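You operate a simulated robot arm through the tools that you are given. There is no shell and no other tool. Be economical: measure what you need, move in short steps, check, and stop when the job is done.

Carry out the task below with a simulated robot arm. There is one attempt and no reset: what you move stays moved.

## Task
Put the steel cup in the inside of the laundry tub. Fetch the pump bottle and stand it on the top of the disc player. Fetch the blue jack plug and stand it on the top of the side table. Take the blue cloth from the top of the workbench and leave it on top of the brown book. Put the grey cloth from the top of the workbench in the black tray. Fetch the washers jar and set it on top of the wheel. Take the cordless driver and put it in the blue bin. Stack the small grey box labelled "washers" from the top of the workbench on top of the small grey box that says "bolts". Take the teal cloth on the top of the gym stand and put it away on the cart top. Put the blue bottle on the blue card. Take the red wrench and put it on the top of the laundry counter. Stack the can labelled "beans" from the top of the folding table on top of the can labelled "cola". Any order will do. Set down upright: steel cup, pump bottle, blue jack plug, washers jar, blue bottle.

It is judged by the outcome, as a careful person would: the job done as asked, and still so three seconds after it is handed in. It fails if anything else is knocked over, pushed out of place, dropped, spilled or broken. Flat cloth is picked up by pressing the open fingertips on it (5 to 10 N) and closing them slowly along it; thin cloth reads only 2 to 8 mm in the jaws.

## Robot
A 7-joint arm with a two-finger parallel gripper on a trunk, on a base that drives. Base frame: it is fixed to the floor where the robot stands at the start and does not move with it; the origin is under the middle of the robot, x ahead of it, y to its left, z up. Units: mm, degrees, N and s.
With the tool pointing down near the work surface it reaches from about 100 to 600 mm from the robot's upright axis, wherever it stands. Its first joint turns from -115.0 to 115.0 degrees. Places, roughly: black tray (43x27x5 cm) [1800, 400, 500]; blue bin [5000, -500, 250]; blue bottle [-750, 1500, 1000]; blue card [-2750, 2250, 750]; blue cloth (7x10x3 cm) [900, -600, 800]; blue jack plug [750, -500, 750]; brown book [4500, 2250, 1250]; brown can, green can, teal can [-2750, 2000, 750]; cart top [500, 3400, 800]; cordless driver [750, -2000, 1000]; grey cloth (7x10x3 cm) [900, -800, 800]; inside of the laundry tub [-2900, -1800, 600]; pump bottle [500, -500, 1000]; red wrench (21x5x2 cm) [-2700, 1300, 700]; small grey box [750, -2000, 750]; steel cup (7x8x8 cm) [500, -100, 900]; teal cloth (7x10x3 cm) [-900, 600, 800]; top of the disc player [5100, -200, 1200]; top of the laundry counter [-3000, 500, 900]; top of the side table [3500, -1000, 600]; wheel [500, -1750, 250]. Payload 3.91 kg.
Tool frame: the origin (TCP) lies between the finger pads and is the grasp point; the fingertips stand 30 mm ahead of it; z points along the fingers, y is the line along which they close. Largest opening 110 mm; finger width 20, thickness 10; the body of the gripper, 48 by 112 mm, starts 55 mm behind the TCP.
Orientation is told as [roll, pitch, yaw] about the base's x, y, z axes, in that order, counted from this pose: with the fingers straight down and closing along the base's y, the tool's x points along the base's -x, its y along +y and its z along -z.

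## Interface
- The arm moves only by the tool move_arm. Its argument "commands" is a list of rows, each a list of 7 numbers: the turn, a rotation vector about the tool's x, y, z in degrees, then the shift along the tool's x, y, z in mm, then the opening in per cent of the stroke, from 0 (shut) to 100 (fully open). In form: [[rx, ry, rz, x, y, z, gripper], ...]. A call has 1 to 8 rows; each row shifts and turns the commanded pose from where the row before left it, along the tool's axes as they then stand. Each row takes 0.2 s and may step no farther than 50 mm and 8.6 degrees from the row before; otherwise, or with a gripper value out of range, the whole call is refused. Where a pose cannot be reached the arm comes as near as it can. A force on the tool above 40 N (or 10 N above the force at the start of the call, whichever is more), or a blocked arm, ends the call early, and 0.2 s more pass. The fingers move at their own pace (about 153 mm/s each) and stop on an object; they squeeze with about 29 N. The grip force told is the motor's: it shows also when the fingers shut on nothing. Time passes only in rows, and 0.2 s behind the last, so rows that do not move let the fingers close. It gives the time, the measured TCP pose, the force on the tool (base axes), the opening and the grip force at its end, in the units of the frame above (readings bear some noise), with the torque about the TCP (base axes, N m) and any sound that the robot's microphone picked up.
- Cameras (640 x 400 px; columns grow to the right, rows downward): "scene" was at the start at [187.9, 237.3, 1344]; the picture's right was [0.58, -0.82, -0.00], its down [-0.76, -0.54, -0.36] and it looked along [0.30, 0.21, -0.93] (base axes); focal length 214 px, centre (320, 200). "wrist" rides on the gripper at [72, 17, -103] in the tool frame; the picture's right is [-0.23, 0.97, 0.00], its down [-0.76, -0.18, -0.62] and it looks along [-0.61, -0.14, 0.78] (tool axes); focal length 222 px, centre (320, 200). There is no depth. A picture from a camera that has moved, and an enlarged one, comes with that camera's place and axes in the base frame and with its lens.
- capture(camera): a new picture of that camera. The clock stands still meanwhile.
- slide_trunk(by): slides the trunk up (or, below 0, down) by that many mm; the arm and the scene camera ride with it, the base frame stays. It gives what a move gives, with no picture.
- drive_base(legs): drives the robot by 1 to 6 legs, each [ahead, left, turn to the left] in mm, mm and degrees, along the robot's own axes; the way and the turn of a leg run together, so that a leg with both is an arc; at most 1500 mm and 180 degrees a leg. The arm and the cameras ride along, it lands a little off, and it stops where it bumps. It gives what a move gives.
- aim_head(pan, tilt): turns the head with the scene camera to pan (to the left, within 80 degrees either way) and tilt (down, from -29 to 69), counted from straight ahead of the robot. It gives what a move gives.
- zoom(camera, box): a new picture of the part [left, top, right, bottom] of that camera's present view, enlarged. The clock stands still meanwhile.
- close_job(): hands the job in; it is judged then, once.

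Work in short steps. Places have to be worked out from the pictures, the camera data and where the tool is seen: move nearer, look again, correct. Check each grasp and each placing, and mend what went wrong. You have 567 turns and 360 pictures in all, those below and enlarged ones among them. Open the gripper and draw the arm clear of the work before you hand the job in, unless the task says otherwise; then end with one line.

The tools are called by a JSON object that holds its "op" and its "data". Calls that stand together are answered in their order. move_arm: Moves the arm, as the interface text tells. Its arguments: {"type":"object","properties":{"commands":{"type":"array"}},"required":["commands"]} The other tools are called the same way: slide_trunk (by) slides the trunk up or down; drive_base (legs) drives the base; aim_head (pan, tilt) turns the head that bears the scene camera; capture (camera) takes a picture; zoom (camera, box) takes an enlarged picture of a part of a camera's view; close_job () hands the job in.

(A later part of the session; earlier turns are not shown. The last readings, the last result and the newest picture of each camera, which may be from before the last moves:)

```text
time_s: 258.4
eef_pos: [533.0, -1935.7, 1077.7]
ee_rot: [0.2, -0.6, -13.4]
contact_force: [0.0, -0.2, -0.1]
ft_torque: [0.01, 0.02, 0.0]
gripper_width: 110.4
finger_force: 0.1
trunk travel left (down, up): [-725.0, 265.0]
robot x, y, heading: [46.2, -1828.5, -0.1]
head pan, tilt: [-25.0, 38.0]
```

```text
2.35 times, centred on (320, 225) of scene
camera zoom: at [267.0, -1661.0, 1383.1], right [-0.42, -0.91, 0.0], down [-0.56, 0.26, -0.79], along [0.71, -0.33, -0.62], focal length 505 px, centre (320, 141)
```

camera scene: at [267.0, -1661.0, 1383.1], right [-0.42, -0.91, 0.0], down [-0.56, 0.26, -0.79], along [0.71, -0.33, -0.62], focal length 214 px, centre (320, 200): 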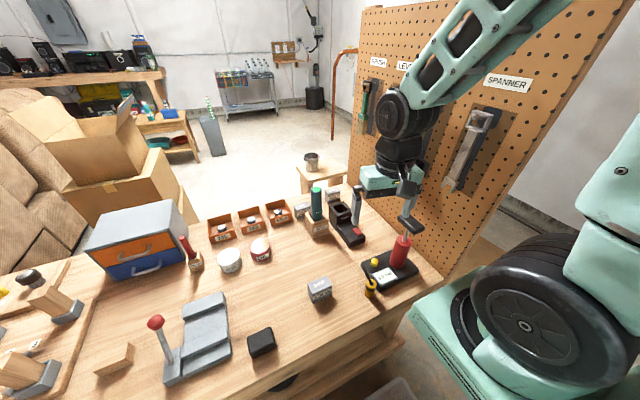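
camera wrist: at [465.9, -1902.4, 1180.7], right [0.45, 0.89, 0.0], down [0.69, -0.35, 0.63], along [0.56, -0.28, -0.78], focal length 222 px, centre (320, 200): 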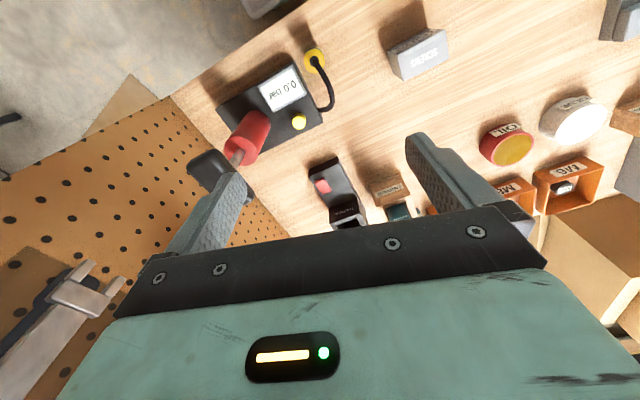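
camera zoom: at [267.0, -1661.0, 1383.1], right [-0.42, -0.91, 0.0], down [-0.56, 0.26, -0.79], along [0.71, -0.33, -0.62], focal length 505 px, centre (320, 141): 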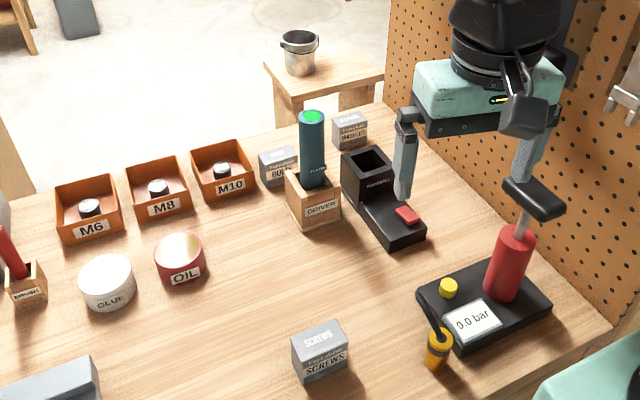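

WASHERS box about (960,−2048), BOLTS about (925,−1885), driver (805,−1905, top 960). Creep 40 mm closer and extend the arm over the WASHERS box.

{"op": "drive_base", "data": {"legs": [[40, 0, 0]]}}

{"op": "move_arm", "data": {"commands": [[0, 0, 0, -43, -4, 0, 100], [0, 0, 0, -43, -4, 0, 100], [0, 0, 0, -43, -4, 0, 100], [0, 0, 0, -43, -4, 0, 100], [0, 0, 0, -43, -4, 0, 100], [0, 0, 0, -43, -4, 0, 100], [0, 0, 0, -43, -4, 0, 100]]}}

{"op": "capture", "data": {"camera": "wrist"}}

{"op": "capture", "data": {"camera": "scene"}}

```text
time_s: 259.3
eef_pos: [572.9, -1934.9, 1077.7]
ee_rot: [0.2, -0.5, -13.3]
contact_force: [-1.0, 0.2, 1.1]
ft_torque: [0.01, -0.01, -0.02]
gripper_width: 110.0
finger_force: 0.0
trunk travel left (down, up): [-725.0, 265.0]
robot x, y, heading: [83.5, -1831.7, 0.0]
head pan, tilt: [-25.0, 38.0]
```

```text
time_s: 260.9
eef_pos: [858.4, -2032.1, 1078.7]
ee_rot: [0.2, -0.5, -13.3]
contact_force: [-0.4, 0.0, 0.5]
ft_torque: [-0.01, 0.0, 0.05]
gripper_width: 110.2
finger_force: 0.0
trunk travel left (down, up): [-725.0, 265.0]
robot x, y, heading: [84.9, -1829.6, 0.3]
head pan, tilt: [-25.0, 38.0]
```

```text
259 pictures are left
camera wrist: at [791.4, -1999.3, 1181.2], right [0.44, 0.9, 0.0], down [0.7, -0.35, 0.63], along [0.56, -0.28, -0.78], focal length 222 px, centre (320, 200)
```

wrist: 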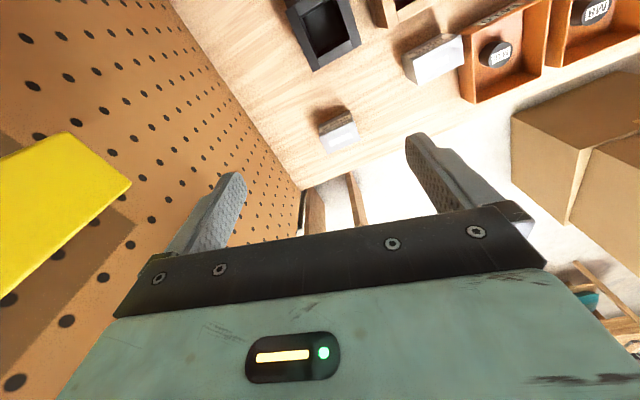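

```text
258 pictures are left
camera scene: at [305.5, -1660.6, 1383.2], right [-0.42, -0.91, 0.0], down [-0.56, 0.26, -0.79], along [0.71, -0.33, -0.62], focal length 214 px, centre (320, 200)
```

scene: 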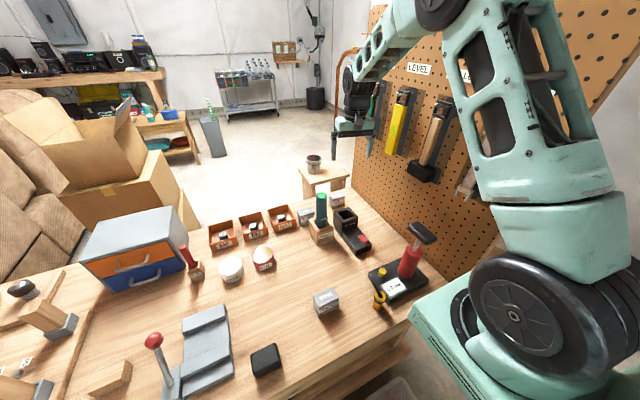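

{"op": "zoom", "data": {"camera": "wrist", "box": [280, 20, 480, 170]}}

```text
2.67 times, centred on (380, 95) of wrist
camera zoom: at [791.4, -1999.3, 1181.2], right [0.44, 0.9, 0.0], down [0.7, -0.35, 0.63], along [0.56, -0.28, -0.78], focal length 592 px, centre (160, 480)
```

zoom: 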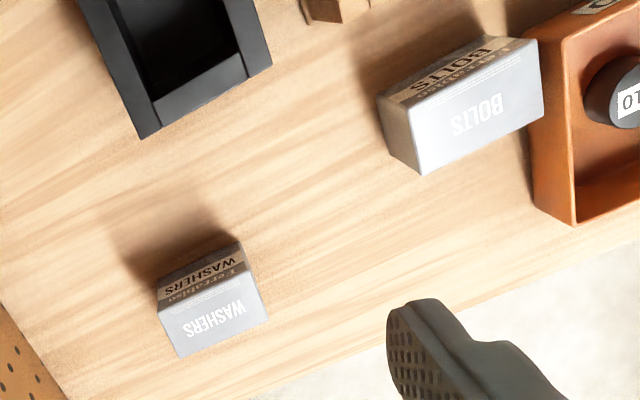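

WASHERS box top centre ≈(948,−2039), 64×37 mm, aligned with the axes, top z≈812. Square the tool, move over it.

{"op": "move_arm", "data": {"commands": [[0, 0, -6.7, 0, 0, 0, 100], [0, 0, -6.7, 0, 0, 0, 100], [0, 0, 0, -45, 0, 0, 100], [0, 0, 0, -45, -7, 0, 100], [0, 0, 0, 0, 0, 45, 100], [0, 0, 0, 0, 0, 45, 100], [0, 0, 0, 0, 0, 45, 100]]}}

{"op": "capture", "data": {"camera": "wrist"}}

{"op": "capture", "data": {"camera": "scene"}}

```text
time_s: 262.5
eef_pos: [949.6, -2036.9, 943.5]
ee_rot: [0.0, -0.5, 0.1]
contact_force: [-1.0, -0.4, 0.8]
ft_torque: [0.04, -0.03, -0.01]
gripper_width: 110.2
finger_force: 0.0
trunk travel left (down, up): [-725.0, 265.0]
robot x, y, heading: [86.3, -1829.1, -0.3]
head pan, tilt: [-25.0, 38.0]
```

```text
256 pictures are left
camera wrist: at [875.2, -2020.3, 1047.1], right [0.23, 0.97, 0.0], down [0.76, -0.18, 0.63], along [0.61, -0.14, -0.78], focal length 222 px, centre (320, 200)
```

wrist: 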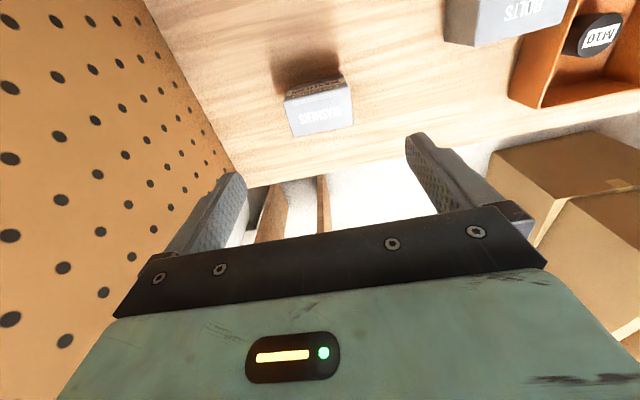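

```text
255 pictures are left
camera scene: at [305.7, -1660.7, 1383.2], right [-0.42, -0.91, 0.0], down [-0.56, 0.26, -0.79], along [0.71, -0.33, -0.62], focal length 214 px, centre (320, 200)
```

scene: 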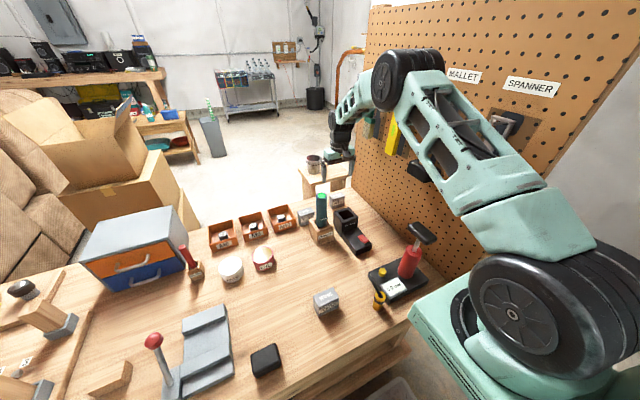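

Aligned. Descend and grasp.

{"op": "move_arm", "data": {"commands": [[0, 0, 0, 4, 0, 45, 100], [0, 0, 0, 0, 0, 45, 100], [0, 0, 0, 0, 0, 35, 100], [0, 0, 0, 0, 0, 10, 100], [0, 0, 0, 0, 0, 0, 0], [0, 0, 0, 0, 0, 0, 0], [0, 0, 0, 0, 0, 0, 0]]}}

{"op": "capture", "data": {"camera": "wrist"}}

```text
time_s: 264.1
eef_pos: [946.2, -2039.4, 810.9]
ee_rot: [0.0, -0.5, 0.1]
contact_force: [1.5, -1.1, 3.3]
ft_torque: [-0.12, -0.06, 0.04]
gripper_width: 61.8
finger_force: 29.1
trunk travel left (down, up): [-725.0, 265.0]
robot x, y, heading: [86.7, -1825.2, -0.2]
head pan, tilt: [-25.0, 38.0]
```

```text
254 pictures are left
camera wrist: at [872.4, -2021.9, 913.6], right [0.23, 0.97, 0.0], down [0.76, -0.18, 0.63], along [0.61, -0.14, -0.78], focal length 222 px, centre (320, 200)
```

wrist: 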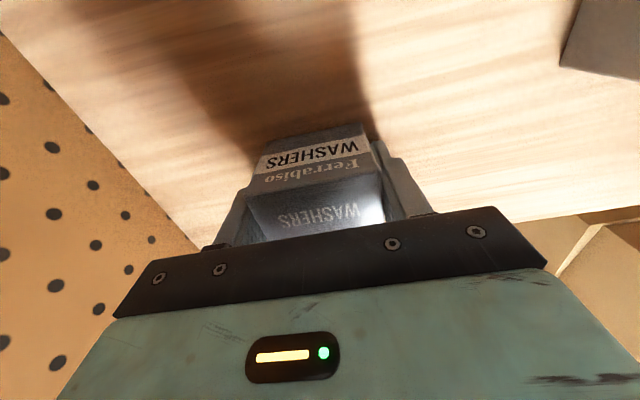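

Box held (62 mm). Lift to ~1010 (clear of the driver) and move over the BOLTS box.

{"op": "move_arm", "data": {"commands": [[0, 0, 0, 0, 0, -40, 0], [0, 0, 0, 0, 0, -45, 0], [0, 0, 0, 0, 0, -45, 0], [0, 0, 0, 0, 0, -45, 0], [0, 0, 0, 0, 0, -30, 0]]}}

{"op": "move_arm", "data": {"commands": [[0, 0, 0, 10, 43, 0, 0], [0, 0, 0, 11, 43, 0, 0], [0, 0, 0, 11, 43, 0, 0], [0, 0, 0, 10, 43, 0, 0]]}}

{"op": "capture", "data": {"camera": "wrist"}}

{"op": "zoom", "data": {"camera": "scene", "box": [230, 90, 410, 260]}}

```text
time_s: 265.3
eef_pos: [945.9, -2039.4, 1012.0]
ee_rot: [0.0, -0.4, 0.1]
contact_force: [0.0, -0.1, -1.5]
ft_torque: [0.0, -0.02, 0.01]
gripper_width: 61.5
finger_force: 28.9
trunk travel left (down, up): [-725.0, 265.0]
robot x, y, heading: [85.6, -1829.0, 0.3]
head pan, tilt: [-25.0, 38.0]
```

```text
time_s: 266.3
eef_pos: [905.3, -1865.6, 1013.3]
ee_rot: [0.0, -0.5, -0.1]
contact_force: [1.1, -0.4, -1.8]
ft_torque: [0.06, 0.04, 0.03]
gripper_width: 61.7
finger_force: 29.0
trunk travel left (down, up): [-725.0, 265.0]
robot x, y, heading: [87.5, -1827.8, 0.1]
head pan, tilt: [-25.0, 38.0]
```

```text
253 pictures are left
camera wrist: at [832.1, -1847.9, 1116.9], right [0.23, 0.97, 0.0], down [0.76, -0.18, 0.63], along [0.61, -0.14, -0.78], focal length 222 px, centre (320, 200)
```

wrist: 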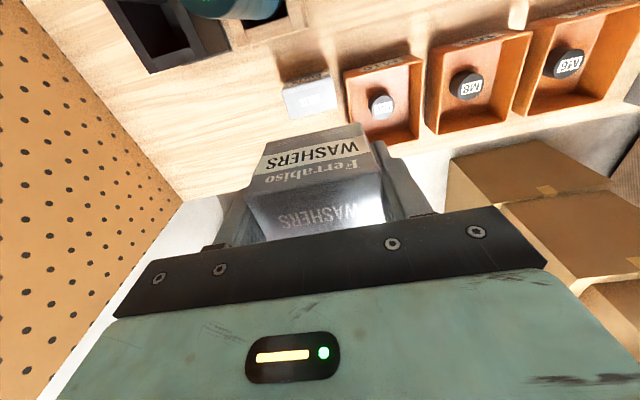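

```text
2.35 times, centred on (320, 175) of scene
camera zoom: at [306.3, -1661.4, 1383.2], right [-0.42, -0.91, 0.0], down [-0.56, 0.26, -0.79], along [0.71, -0.33, -0.62], focal length 505 px, centre (320, 259)
```

zoom: 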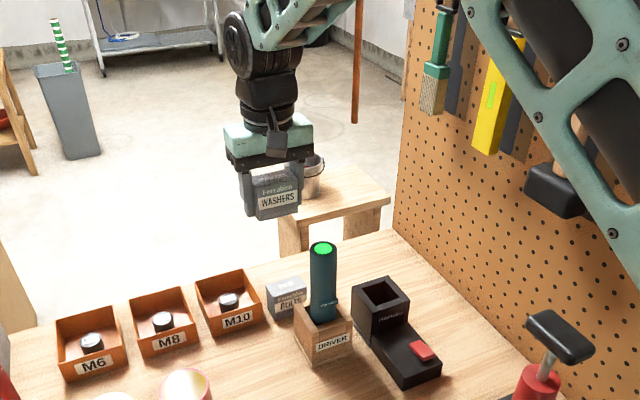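

The driver is close to where the camera would come down, so I rotate the tool 180° (camera to the far side) before lowering.

{"op": "move_arm", "data": {"commands": [[0, 0, 8.5, 0, 0, 0, 0], [0, 0, 8.5, 0, 0, 0, 0], [0, 0, 8.5, 0, 0, 0, 0], [0, 0, 8.5, 0, 0, 0, 0], [0, 0, 8.5, 0, 0, 0, 0], [0, 0, 8.5, 0, 0, 0, 0], [0, 0, 8.5, 0, 0, 0, 0], [0, 0, 8.5, 0, 0, 0, 0]]}}

{"op": "move_arm", "data": {"commands": [[0, 0, 8.5, 0, 0, 0, 0], [0, 0, 8.5, 0, 0, 0, 0], [0, 0, 8.5, 0, 0, 0, 0], [0, 0, 8.5, 0, 0, 0, 0], [0, 0, 8.5, 0, 0, 0, 0], [0, 0, 8.5, 0, 0, 0, 0], [0, 0, 8.5, 0, 0, 0, 0], [0, 0, 8.5, 0, 0, 0, 0]]}}

```text
time_s: 268.1
eef_pos: [903.9, -1865.7, 1015.5]
ee_rot: [0.5, -0.2, -68.1]
contact_force: [0.3, 0.0, -1.4]
ft_torque: [-0.01, 0.0, -0.03]
gripper_width: 61.8
finger_force: 28.4
trunk travel left (down, up): [-725.0, 265.0]
robot x, y, heading: [88.1, -1829.5, 0.1]
head pan, tilt: [-25.0, 38.0]
```

```text
time_s: 269.9
eef_pos: [903.5, -1866.9, 1015.6]
ee_rot: [0.4, 0.4, -136.2]
contact_force: [-0.5, -0.3, -1.0]
ft_torque: [0.02, 0.0, -0.01]
gripper_width: 61.7
finger_force: 28.8
trunk travel left (down, up): [-725.0, 265.0]
robot x, y, heading: [87.8, -1830.1, 0.3]
head pan, tilt: [-25.0, 38.0]
```

{"op": "move_arm", "data": {"commands": [[0, 0, 8.5, 0, 0, 0, 0], [0, 0, 8.5, 0, 0, 0, 0], [0, 0, 8.5, 0, 0, 0, 0], [0, 0, 8.5, 0, 0, 0, 0], [0, 0, 8.5, 0, 0, 0, 0], [0, 0, 1.3, 0, 0, 0, 0]]}}

{"op": "capture", "data": {"camera": "wrist"}}

{"op": "zoom", "data": {"camera": "scene", "box": [230, 90, 410, 260]}}

```text
time_s: 271.3
eef_pos: [904.3, -1865.5, 1015.1]
ee_rot: [0.0, 0.6, -179.8]
contact_force: [-0.4, -0.3, -1.5]
ft_torque: [0.01, -0.02, -0.02]
gripper_width: 61.7
finger_force: 28.5
trunk travel left (down, up): [-725.0, 265.0]
robot x, y, heading: [87.2, -1831.8, -0.2]
head pan, tilt: [-25.0, 38.0]
```

```text
251 pictures are left
camera wrist: at [975.8, -1882.6, 1120.0], right [-0.22, -0.97, 0.0], down [-0.77, 0.17, 0.62], along [-0.6, 0.14, -0.79], focal length 222 px, centre (320, 200)
```

wrist: 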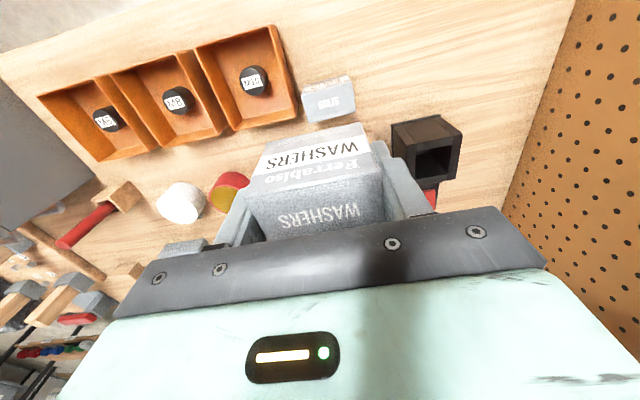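

```text
2.35 times, centred on (320, 175) of scene
camera zoom: at [306.1, -1660.7, 1383.1], right [-0.42, -0.91, 0.0], down [-0.56, 0.26, -0.79], along [0.71, -0.33, -0.62], focal length 505 px, centre (320, 259)
```

zoom: 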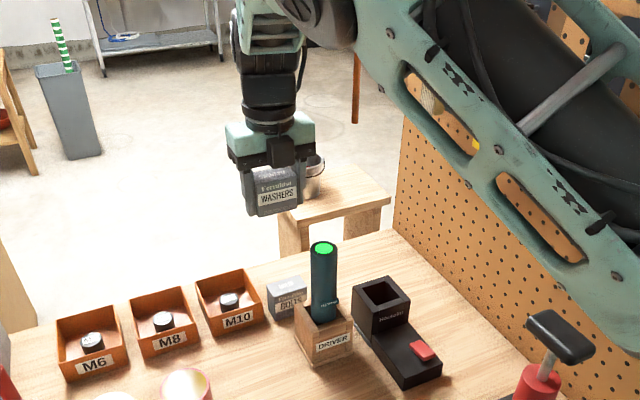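

BOLTS top now estimated at (899,−1877). Shift over and lower to just above.

{"op": "move_arm", "data": {"commands": [[0, 0, 0, -5, 12, 0, 0], [0, 0, 0, 0, 0, 45, 0], [0, 0, 0, 0, 0, 45, 0], [0, 0, 0, 0, 0, 35, 0]]}}

{"op": "capture", "data": {"camera": "wrist"}}

{"op": "zoom", "data": {"camera": "scene", "box": [250, 130, 390, 250]}}

```text
time_s: 272.3
eef_pos: [899.9, -1876.8, 889.7]
ee_rot: [-0.1, 0.5, -179.7]
contact_force: [-0.9, 0.0, -0.2]
ft_torque: [0.0, -0.03, -0.03]
gripper_width: 61.7
finger_force: 28.5
trunk travel left (down, up): [-725.0, 265.0]
robot x, y, heading: [83.9, -1827.1, 0.2]
head pan, tilt: [-25.0, 38.0]
```

```text
249 pictures are left
camera wrist: at [971.0, -1893.6, 994.3], right [-0.22, -0.97, 0.0], down [-0.77, 0.17, 0.62], along [-0.6, 0.14, -0.79], focal length 222 px, centre (320, 200)
```

wrist: 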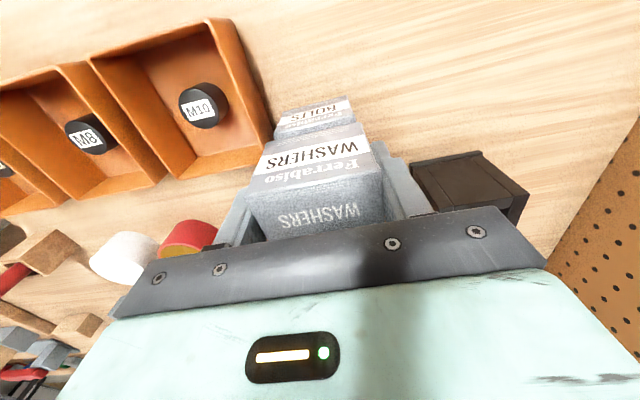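

```text
3.33 times, centred on (320, 190) of scene
camera zoom: at [305.7, -1660.7, 1383.2], right [-0.42, -0.91, 0.0], down [-0.56, 0.26, -0.79], along [0.71, -0.33, -0.62], focal length 715 px, centre (320, 233)
```

zoom: 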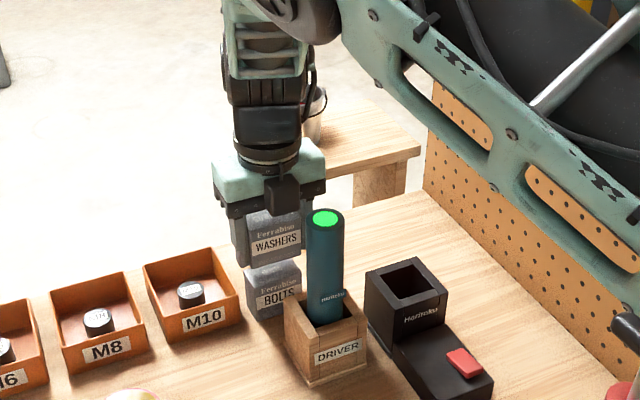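

Well aligned. Lower to contact.

{"op": "move_arm", "data": {"commands": [[0, 0, 0, 0, -2, 8, 0], [0, 0, 0, 0, 0, 5, 0], [0, 0, 0, 0, 0, 4, 0], [0, 0, 0, 0, 0, 4, 0], [0, 0, 0, 0, 0, 4, 0], [0, 0, 0, 0, 0, 4, 0]]}}

{"op": "zoom", "data": {"camera": "scene", "box": [250, 130, 390, 250]}}

```text
time_s: 273.7
eef_pos: [900.5, -1875.5, 865.2]
ee_rot: [-0.2, 0.9, -179.7]
contact_force: [-8.4, -0.5, 34.5]
ft_torque: [-0.18, 0.65, -0.01]
gripper_width: 61.6
finger_force: 28.8
trunk travel left (down, up): [-725.0, 265.0]
robot x, y, heading: [83.6, -1830.7, 0.0]
head pan, tilt: [-25.0, 38.0]
```

```text
3.33 times, centred on (320, 190) of scene
camera zoom: at [304.0, -1660.6, 1384.2], right [-0.42, -0.91, 0.0], down [-0.56, 0.26, -0.79], along [0.72, -0.33, -0.61], focal length 715 px, centre (320, 233)
```

zoom: 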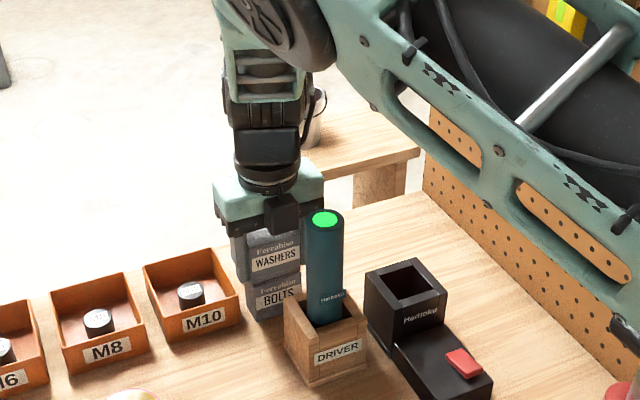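

Stacked. Ease off, open, rise.

{"op": "move_arm", "data": {"commands": [[0, 0, 0, 0, 0, -4, 0], [0, 0, 0, 0, 0, 0, 80], [0, 0, 0, 0, 0, 0, 100], [0, 0, 0, 0, 0, -30, 100], [0, 0, 0, 0, 0, -45, 100], [0, 0, 0, 0, 0, -45, 100], [0, 0, 0, 0, 0, -45, 100]]}}

{"op": "zoom", "data": {"camera": "scene", "box": [230, 110, 410, 260]}}

{"op": "capture", "data": {"camera": "wrist"}}

```text
time_s: 275.3
eef_pos: [899.4, -1876.4, 1031.2]
ee_rot: [0.0, 0.5, -179.7]
contact_force: [-0.2, -0.6, 0.2]
ft_torque: [0.02, -0.02, -0.04]
gripper_width: 109.8
finger_force: 0.0
trunk travel left (down, up): [-725.0, 265.0]
robot x, y, heading: [83.4, -1828.3, -0.0]
head pan, tilt: [-25.0, 38.0]
```

```text
2.67 times, centred on (320, 185) of scene
camera zoom: at [306.4, -1660.7, 1383.0], right [-0.42, -0.91, 0.0], down [-0.56, 0.26, -0.79], along [0.71, -0.33, -0.62], focal length 572 px, centre (320, 240)
```

zoom: 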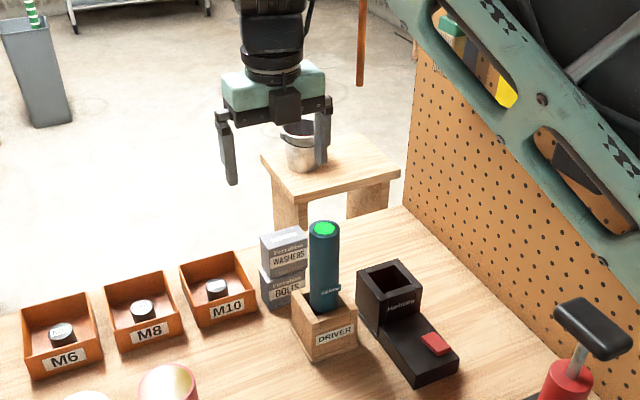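

```text
245 pictures are left
camera wrist: at [970.9, -1893.2, 1135.2], right [-0.22, -0.97, 0.0], down [-0.77, 0.17, 0.62], along [-0.6, 0.14, -0.79], focal length 222 px, centre (320, 200)
```

wrist: 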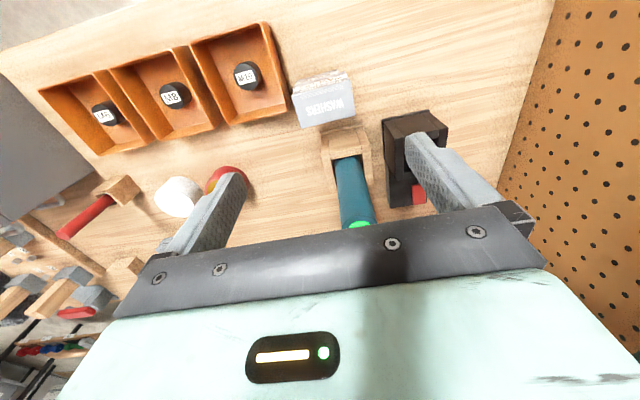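

Stack is good. Driver top about (794,−1896,968); move above it.

{"op": "move_arm", "data": {"commands": [[0, 0, 0, 0, 0, -35, 100], [0, 0, 0, -34, 7, 0, 100], [0, 0, 0, -34, 7, 0, 100], [0, 0, 0, -34, 6, 0, 100]]}}

{"op": "capture", "data": {"camera": "wrist"}}

```text
time_s: 276.3
eef_pos: [794.0, -1895.2, 1065.5]
ee_rot: [-0.1, 0.5, -179.8]
contact_force: [1.1, -0.5, 0.1]
ft_torque: [0.01, 0.03, -0.02]
gripper_width: 110.1
finger_force: 0.1
trunk travel left (down, up): [-725.0, 265.0]
robot x, y, heading: [87.7, -1828.3, 0.0]
head pan, tilt: [-25.0, 38.0]
```

```text
244 pictures are left
camera wrist: at [865.7, -1911.0, 1170.1], right [-0.22, -0.98, 0.0], down [-0.77, 0.17, 0.62], along [-0.6, 0.14, -0.79], focal length 222 px, centre (320, 200)
```

wrist: 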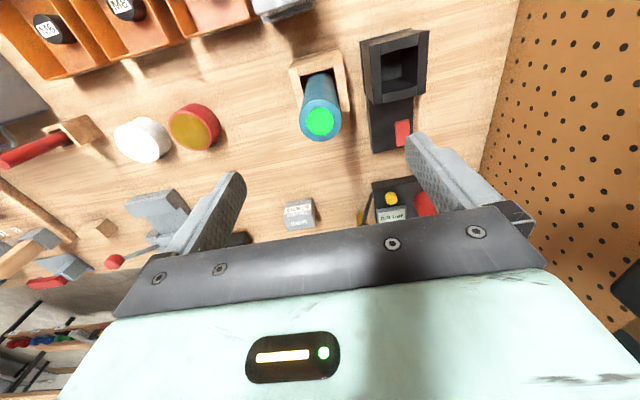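

Centred on the driver. Descend and grip it.

{"op": "move_arm", "data": {"commands": [[0, 0, 0, 3, 0, 45, 100], [0, 0, 0, 0, 0, 45, 100], [0, 0, 0, 0, 0, 45, 100], [0, 0, 0, 0, 0, 0, 0], [0, 0, 0, 0, 0, 0, 0], [0, 0, 0, 0, 0, 0, 0]]}}

{"op": "capture", "data": {"camera": "wrist"}}

{"op": "zoom", "data": {"camera": "scene", "box": [230, 110, 410, 260]}}

```text
time_s: 277.7
eef_pos: [800.4, -1895.6, 928.5]
ee_rot: [0.0, 0.5, -179.7]
contact_force: [-0.6, -3.0, 0.1]
ft_torque: [-0.37, -0.09, -0.03]
gripper_width: 37.7
finger_force: 28.8
trunk travel left (down, up): [-725.0, 265.0]
robot x, y, heading: [84.4, -1829.3, 0.1]
head pan, tilt: [-25.0, 38.0]
```

```text
243 pictures are left
camera wrist: at [872.0, -1912.5, 1033.3], right [-0.22, -0.97, 0.0], down [-0.77, 0.17, 0.62], along [-0.6, 0.14, -0.79], focal length 222 px, centre (320, 200)
```

wrist: 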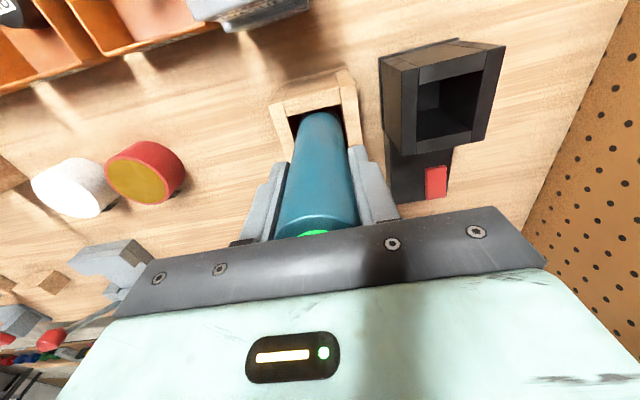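

```text
2.67 times, centred on (320, 185) of scene
camera zoom: at [306.0, -1660.8, 1383.1], right [-0.42, -0.91, 0.0], down [-0.56, 0.26, -0.79], along [0.71, -0.33, -0.62], focal length 572 px, centre (320, 240)
```

zoom: 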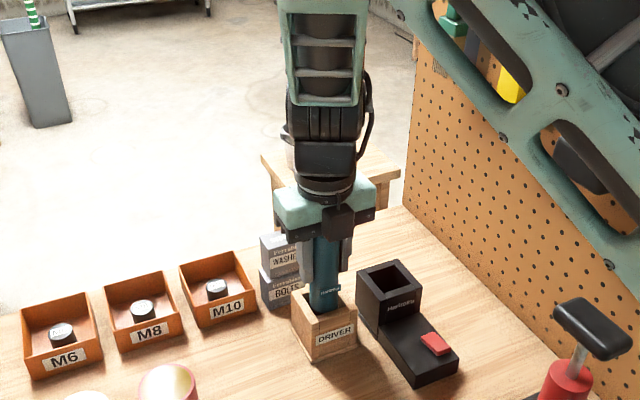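

Gripped (37.7 mm). Lift gently out of the holder and check the holder stays.

{"op": "move_arm", "data": {"commands": [[0, 0, 0, 0, 0, -20, 0], [0, 0, 0, 0, 0, -20, 0], [0, 0, 0, 0, 0, -25, 0], [0, 0, 0, 0, 0, -30, 0], [0, 0, 0, 0, 0, -30, 0]]}}

{"op": "zoom", "data": {"camera": "scene", "box": [230, 90, 410, 260]}}

```text
time_s: 278.9
eef_pos: [799.7, -1896.0, 1053.5]
ee_rot: [0.0, 0.5, -179.6]
contact_force: [0.9, 0.5, -4.3]
ft_torque: [-0.01, -0.01, -0.03]
gripper_width: 37.8
finger_force: 29.8
trunk travel left (down, up): [-725.0, 265.0]
robot x, y, heading: [83.3, -1828.1, 0.3]
head pan, tilt: [-25.0, 38.0]
```

```text
2.35 times, centred on (320, 175) of scene
camera zoom: at [306.4, -1660.6, 1383.0], right [-0.42, -0.91, 0.0], down [-0.56, 0.26, -0.79], along [0.71, -0.33, -0.62], focal length 505 px, centre (320, 259)
```

zoom: 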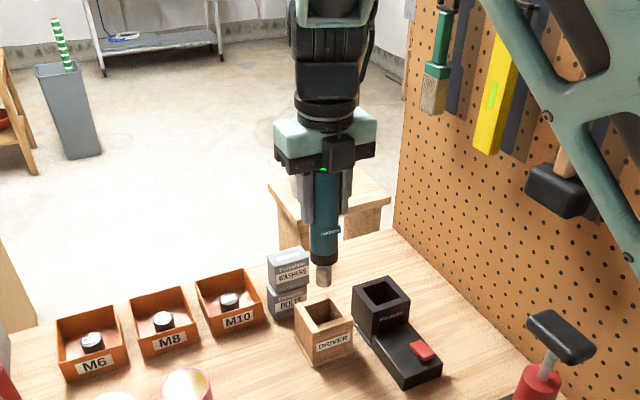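

Driver is free, holder stays. Raise, retract and drive round the bench's right end, looking ahead.

{"op": "move_arm", "data": {"commands": [[0, 0, 0, 0, 0, -45, 0], [0, 0, 0, -40, 0, -10, 0], [0, 0, 0, -45, 0, 0, 0], [0, 0, 0, -45, 0, 0, 0], [0, 0, 0, -45, 0, 0, 0], [0, 0, 0, -45, 0, 0, 0], [0, 0, 0, -45, 0, 0, 0]]}}

{"op": "drive_base", "data": {"legs": [[-350, 0, 0], [0, -1000, 0]]}}

{"op": "aim_head", "data": {"pan": 0, "tilt": 20}}

{"op": "capture", "data": {"camera": "scene"}}

{"op": "capture", "data": {"camera": "wrist"}}

```text
time_s: 280.5
eef_pos: [532.8, -1899.2, 1108.4]
ee_rot: [-7.1, -1.0, -179.8]
contact_force: [-0.2, -1.6, -4.5]
ft_torque: [0.07, 0.0, 0.01]
gripper_width: 37.6
finger_force: 29.2
trunk travel left (down, up): [-725.0, 265.0]
robot x, y, heading: [87.3, -1831.0, 0.1]
head pan, tilt: [-25.0, 38.0]
```

```text
time_s: 287.6
eef_pos: [180.7, -2912.1, 1109.4]
ee_rot: [-6.8, -1.1, -179.7]
contact_force: [-0.1, 0.2, -2.7]
ft_torque: [-0.02, 0.0, 0.0]
gripper_width: 37.8
finger_force: 28.2
trunk travel left (down, up): [-725.0, 265.0]
robot x, y, heading: [-264.8, -2841.8, -0.2]
head pan, tilt: [-25.0, 38.0]
```

```text
time_s: 288.4
eef_pos: [181.0, -2912.4, 1108.9]
ee_rot: [-6.6, -1.1, -179.8]
contact_force: [0.0, 0.2, -4.5]
ft_torque: [-0.03, -0.01, 0.01]
gripper_width: 37.6
finger_force: 28.8
trunk travel left (down, up): [-725.0, 265.0]
robot x, y, heading: [-264.6, -2843.7, -0.3]
head pan, tilt: [0.0, 20.0]
```

```text
240 pictures are left
camera scene: at [-28.4, -2637.3, 1411.5], right [0.0, -1.0, 0.0], down [-0.34, 0.0, -0.94], along [0.94, 0.0, -0.34], focal length 214 px, centre (320, 200)
```

scene: 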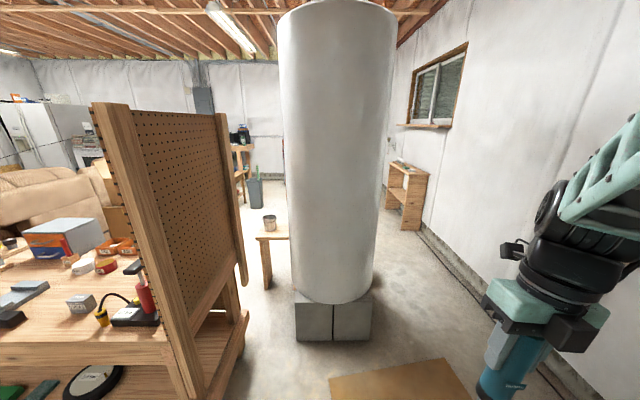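

```text
239 pictures are left
camera wrist: at [255.7, -2939.8, 1209.0], right [-0.23, -0.97, -0.11], down [-0.75, 0.1, 0.65], along [-0.62, 0.23, -0.75], focal length 222 px, centre (320, 200)
```

wrist: 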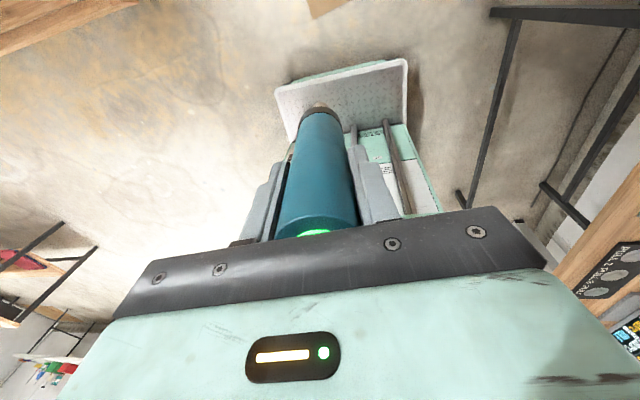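

A big tank is ahead; there is a ~1 m lane between it and the right wall. Drive along that lane.

{"op": "drive_base", "data": {"legs": [[700, 0, 0], [0, -690, 0.3], [1300, 0, 0]]}}

{"op": "aim_head", "data": {"pan": 15, "tilt": 25}}

{"op": "capture", "data": {"camera": "scene"}}

{"op": "aim_head", "data": {"pan": 70, "tilt": 25}}

{"op": "capture", "data": {"camera": "scene"}}

```text
time_s: 294.5
eef_pos: [870.6, -3309.4, 1108.6]
ee_rot: [-6.7, -1.2, 173.5]
contact_force: [0.6, 0.1, -4.2]
ft_torque: [-0.02, -0.03, 0.0]
gripper_width: 37.8
finger_force: 29.3
trunk travel left (down, up): [-725.0, 265.0]
robot x, y, heading: [438.1, -3185.5, -6.9]
head pan, tilt: [0.0, 20.0]
stopped in leg 2: the robot was blocked; the commanded pose is now the measured one
```

```text
time_s: 295.2
eef_pos: [871.9, -3310.2, 1109.1]
ee_rot: [-6.7, -1.2, 173.5]
contact_force: [1.2, -1.1, -4.1]
ft_torque: [0.01, 0.01, 0.0]
gripper_width: 37.4
finger_force: 28.7
trunk travel left (down, up): [-725.0, 265.0]
robot x, y, heading: [439.6, -3191.1, -6.7]
head pan, tilt: [15.0, 25.0]
```

```text
238 pictures are left
camera scene: at [694.6, -2988.7, 1403.5], right [0.14, -0.99, 0.0], down [-0.42, -0.06, -0.91], along [0.9, 0.13, -0.42], focal length 214 px, centre (320, 200)
```

scene: 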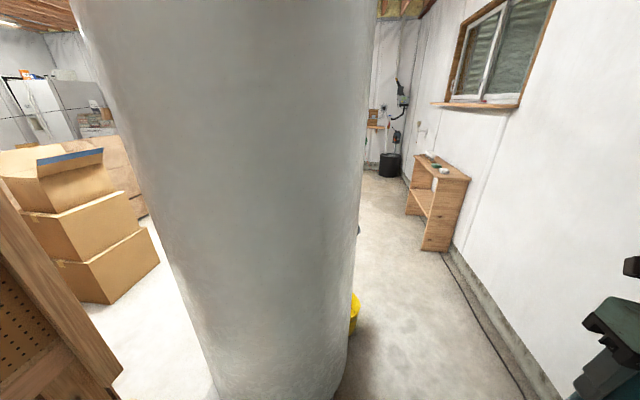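

```text
time_s: 296.5
eef_pos: [872.1, -3309.6, 1109.1]
ee_rot: [-6.7, -1.2, 173.5]
contact_force: [0.4, -0.2, -3.5]
ft_torque: [-0.02, 0.0, 0.0]
gripper_width: 37.7
finger_force: 29.5
trunk travel left (down, up): [-725.0, 265.0]
robot x, y, heading: [441.7, -3190.9, -7.2]
head pan, tilt: [70.0, 25.0]
```

```text
237 pictures are left
camera scene: at [644.9, -2919.7, 1403.4], right [0.89, -0.45, 0.0], down [-0.19, -0.38, -0.91], along [0.41, 0.81, -0.42], focal length 214 px, centre (320, 200)
```

scene: 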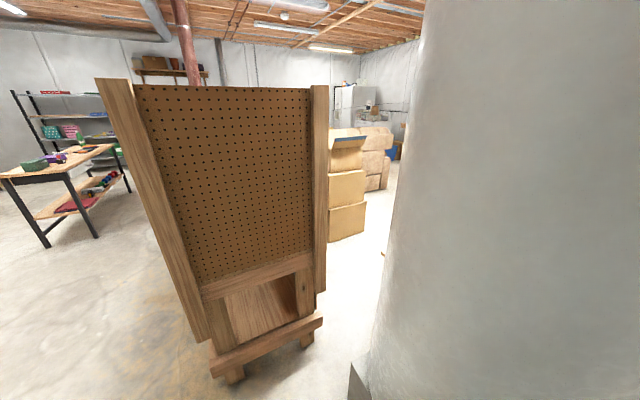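

Blocked, apparently at the rear-right. Look there.

{"op": "aim_head", "data": {"pan": -80, "tilt": 45}}

{"op": "capture", "data": {"camera": "scene"}}

{"op": "capture", "data": {"camera": "wrist"}}

```text
time_s: 298.8
eef_pos: [872.6, -3310.9, 1109.0]
ee_rot: [-6.7, -1.1, 173.5]
contact_force: [0.8, -0.5, -3.6]
ft_torque: [-0.01, -0.03, -0.01]
gripper_width: 37.7
finger_force: 29.4
trunk travel left (down, up): [-725.0, 265.0]
robot x, y, heading: [435.2, -3186.4, -6.5]
head pan, tilt: [-80.0, 45.0]
```

```text
236 pictures are left
camera scene: at [608.1, -3083.1, 1372.9], right [-1.0, -0.06, 0.0], down [-0.04, 0.71, -0.71], along [0.04, -0.71, -0.71], focal length 214 px, centre (320, 200)
```

scene: 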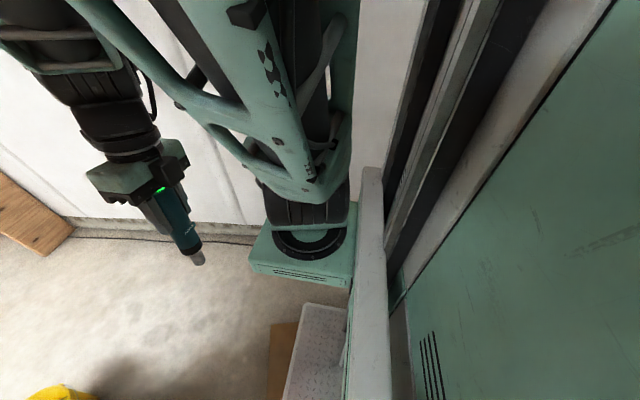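

```text
235 pictures are left
camera wrist: at [942.7, -3346.6, 1208.7], right [-0.34, -0.94, -0.11], down [-0.73, 0.19, 0.66], along [-0.59, 0.3, -0.75], focal length 222 px, centre (320, 200)
```

wrist: 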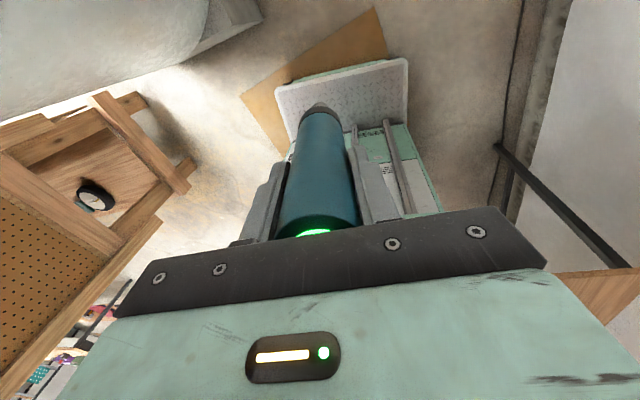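

The rear-right corner met the small table's front leg (~(110,−3480)). Move ahead first, then straighten and slide right.

{"op": "drive_base", "data": {"legs": [[230, 60, 0], [0, 0, 7], [0, -360, 0]]}}

{"op": "aim_head", "data": {"pan": 5, "tilt": 35}}

{"op": "capture", "data": {"camera": "scene"}}

{"op": "capture", "data": {"camera": "wrist"}}

```text
time_s: 300.7
eef_pos: [1105.3, -3278.0, 1108.8]
ee_rot: [-6.7, -1.3, 173.8]
contact_force: [-0.4, 1.0, -3.8]
ft_torque: [-0.01, -0.01, -0.02]
gripper_width: 37.8
finger_force: 29.0
trunk travel left (down, up): [-725.0, 265.0]
robot x, y, heading: [671.7, -3159.3, -6.3]
head pan, tilt: [-80.0, 45.0]
stopped in leg 1: the robot was blocked; the commanded pose is now the measured one
```

```text
time_s: 302.3
eef_pos: [1105.4, -3278.5, 1108.2]
ee_rot: [-7.1, -1.3, 173.5]
contact_force: [0.6, 0.3, -3.0]
ft_torque: [-0.03, -0.01, 0.02]
gripper_width: 37.6
finger_force: 29.0
trunk travel left (down, up): [-725.0, 265.0]
robot x, y, heading: [671.9, -3157.1, -6.4]
head pan, tilt: [5.0, 35.0]
```

```text
234 pictures are left
camera scene: at [903.9, -3022.1, 1379.2], right [-0.6, -0.8, 0.0], down [-0.52, 0.39, -0.76], along [0.61, -0.46, -0.65], focal length 214 px, centre (320, 200)
```

scene: 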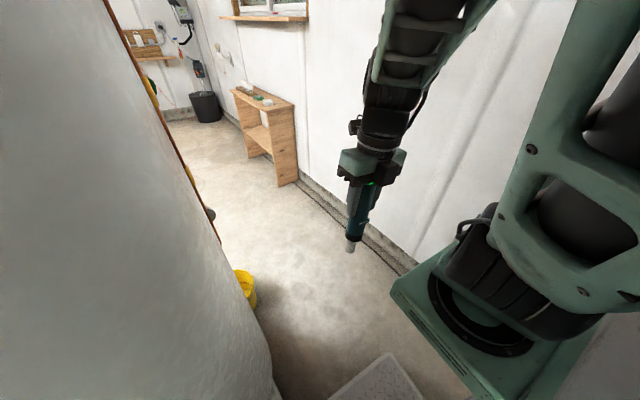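

```text
233 pictures are left
camera wrist: at [1176.9, -3315.9, 1208.5], right [-0.34, -0.93, -0.12], down [-0.73, 0.18, 0.66], along [-0.59, 0.31, -0.74], focal length 222 px, centre (320, 200)
```

wrist: 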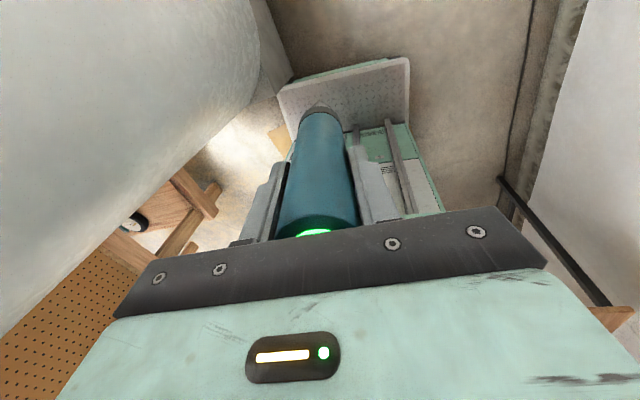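

The left front (and head) met the tank. Slide right away from it, then straighten.

{"op": "drive_base", "data": {"legs": [[0, -380, 0]]}}

{"op": "capture", "data": {"camera": "scene"}}

```text
time_s: 304.5
eef_pos: [1068.0, -3607.5, 1108.8]
ee_rot: [-7.3, -1.3, 173.4]
contact_force: [0.8, 1.3, -3.4]
ft_torque: [-0.05, 0.01, 0.0]
gripper_width: 37.8
finger_force: 29.0
trunk travel left (down, up): [-725.0, 265.0]
robot x, y, heading: [634.9, -3484.4, -6.6]
head pan, tilt: [5.0, 35.0]
stopped in leg 1: the robot was blocked; the commanded pose is now the measured one
```

```text
232 pictures are left
camera scene: at [887.4, -3297.2, 1387.5], right [-0.03, -1.0, 0.0], down [-0.57, 0.01, -0.82], along [0.82, -0.02, -0.57], focal length 214 px, centre (320, 200)
```

scene: 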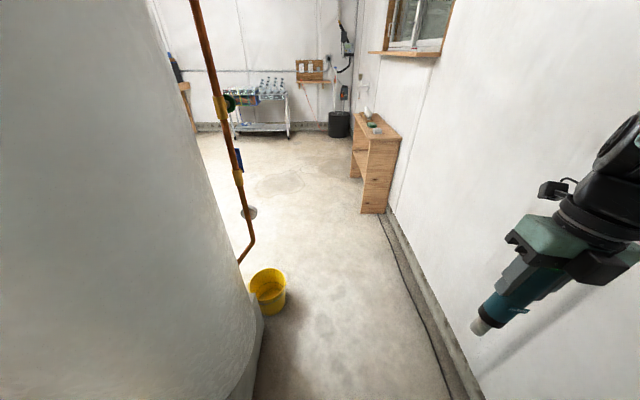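

{"op": "aim_head", "data": {"pan": -75, "tilt": 15}}

{"op": "capture", "data": {"camera": "scene"}}

{"op": "aim_head", "data": {"pan": 70, "tilt": 50}}

{"op": "capture", "data": {"camera": "scene"}}

```text
time_s: 306.0
eef_pos: [1066.8, -3605.5, 1109.1]
ee_rot: [-7.8, -1.6, 173.5]
contact_force: [-0.8, -0.2, -3.6]
ft_torque: [-0.03, 0.0, 0.0]
gripper_width: 37.5
finger_force: 28.9
trunk travel left (down, up): [-725.0, 265.0]
robot x, y, heading: [636.7, -3484.1, -6.3]
head pan, tilt: [-75.0, 15.0]
```

```text
231 pictures are left
camera scene: at [876.3, -3345.7, 1402.4], right [-0.55, -0.84, 0.0], down [-0.36, 0.23, -0.9], along [0.75, -0.49, -0.43], focal length 214 px, centre (320, 200)
```

scene: 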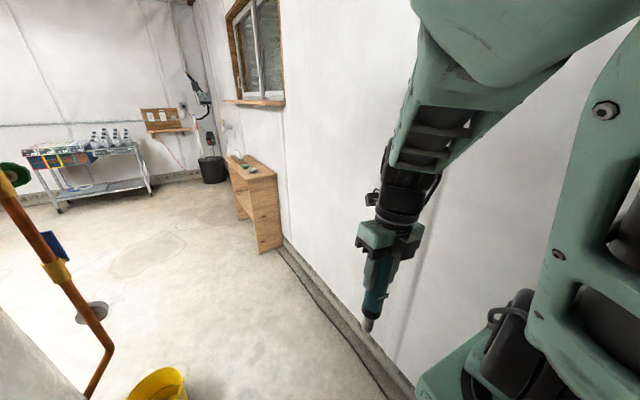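

```text
time_s: 308.3
eef_pos: [1067.9, -3608.1, 1108.9]
ee_rot: [-7.3, -1.3, 173.4]
contact_force: [-0.1, 0.2, -4.9]
ft_torque: [-0.03, 0.01, -0.02]
gripper_width: 37.5
finger_force: 28.8
trunk travel left (down, up): [-725.0, 265.0]
robot x, y, heading: [634.2, -3482.1, -6.7]
head pan, tilt: [70.0, 50.0]
```

```text
230 pictures are left
camera scene: at [833.7, -3226.7, 1365.7], right [0.89, -0.45, 0.0], down [-0.34, -0.69, -0.64], along [0.29, 0.57, -0.77], focal length 214 px, centre (320, 200)
```

scene: 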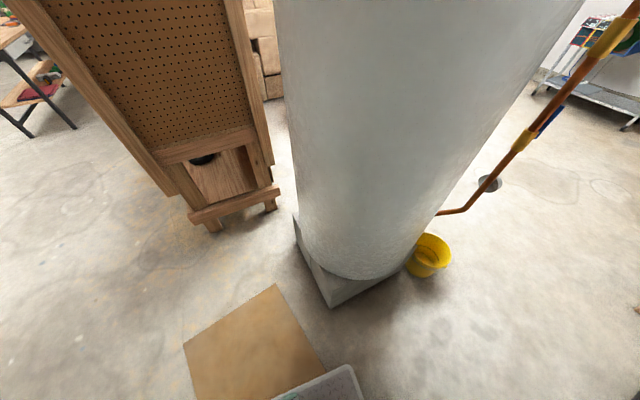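

Elbow side is near the wall. I ease left, straighten and go ahead along the lane (tank and yellow bucket stay >200 mm to the left).

{"op": "drive_base", "data": {"legs": [[0, 50, 0], [0, 0, 6.5], [1300, 0, 0]]}}

{"op": "aim_head", "data": {"pan": 40, "tilt": 25}}

{"op": "capture", "data": {"camera": "scene"}}

```text
time_s: 316.0
eef_pos: [2398.6, -3506.0, 1108.4]
ee_rot: [-7.2, -1.3, -179.7]
contact_force: [-0.1, 0.4, -3.5]
ft_torque: [-0.02, -0.01, 0.01]
gripper_width: 37.6
finger_force: 29.1
trunk travel left (down, up): [-725.0, 265.0]
robot x, y, heading: [1954.5, -3437.0, 0.3]
head pan, tilt: [70.0, 50.0]
```

```text
time_s: 316.9
eef_pos: [2398.1, -3506.9, 1108.4]
ee_rot: [-7.3, -1.2, -179.8]
contact_force: [0.2, 0.2, -5.0]
ft_torque: [-0.02, 0.0, -0.01]
gripper_width: 37.5
finger_force: 29.0
trunk travel left (down, up): [-725.0, 265.0]
robot x, y, heading: [1954.4, -3435.5, 0.3]
head pan, tilt: [40.0, 25.0]
```

```text
229 pictures are left
camera scene: at [2164.2, -3170.4, 1403.4], right [0.65, -0.76, 0.0], down [-0.32, -0.27, -0.91], along [0.69, 0.59, -0.42], focal length 214 px, centre (320, 200)
```

scene: 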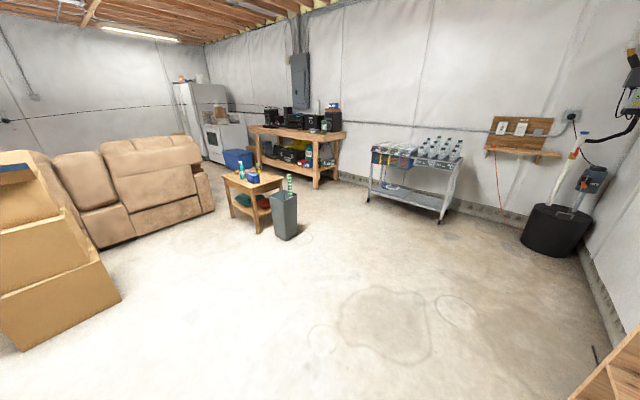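

Clear of the tank; open area ahead. Zoom on the electronics bench to find the blue bin and disc player.

{"op": "zoom", "data": {"camera": "scene", "box": [210, 90, 360, 240]}}

```text
2.67 times, centred on (285, 165) of scene
camera zoom: at [2164.2, -3170.4, 1403.4], right [0.65, -0.76, 0.0], down [-0.32, -0.27, -0.91], along [0.69, 0.59, -0.42], focal length 572 px, centre (413, 293)
```

zoom: 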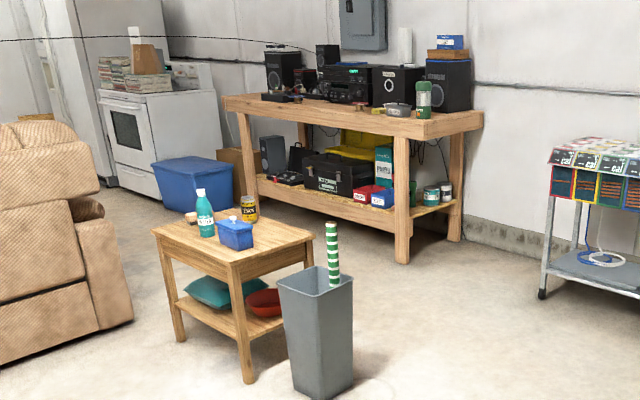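

The blue bin is on the lower shelf of the electronics bench. Drive across the open floor to in front of it.

{"op": "drive_base", "data": {"legs": [[1100, 700, 0], [1000, 300, 0], [0, 1400, 0]]}}

{"op": "aim_head", "data": {"pan": 20, "tilt": 30}}

{"op": "capture", "data": {"camera": "scene"}}

```text
time_s: 318.7
eef_pos: [2491.7, -3444.8, 1108.2]
ee_rot: [-7.3, -1.3, -179.8]
contact_force: [1.0, 0.1, -3.3]
ft_torque: [-0.02, 0.0, -0.02]
gripper_width: 37.7
finger_force: 29.5
trunk travel left (down, up): [-725.0, 265.0]
robot x, y, heading: [2046.7, -3375.3, 0.2]
head pan, tilt: [40.0, 25.0]
stopped in leg 1: the robot was blocked; the commanded pose is now the measured one
```

```text
time_s: 319.5
eef_pos: [2491.4, -3444.8, 1108.4]
ee_rot: [-7.1, -1.3, -179.8]
contact_force: [-0.2, -0.2, -3.1]
ft_torque: [0.02, -0.01, -0.03]
gripper_width: 37.4
finger_force: 28.9
trunk travel left (down, up): [-725.0, 265.0]
robot x, y, heading: [2042.9, -3375.5, 0.4]
head pan, tilt: [20.0, 30.0]
```

```text
227 pictures are left
camera scene: at [2272.8, -3136.8, 1395.5], right [0.35, -0.94, 0.0], down [-0.47, -0.17, -0.87], along [0.81, 0.3, -0.5], focal length 214 px, centre (320, 200)
```

scene: 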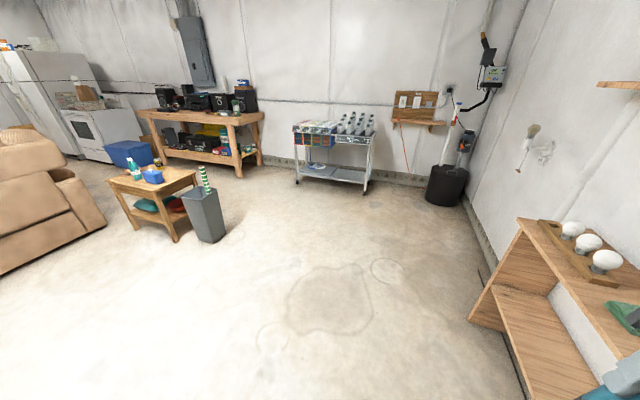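

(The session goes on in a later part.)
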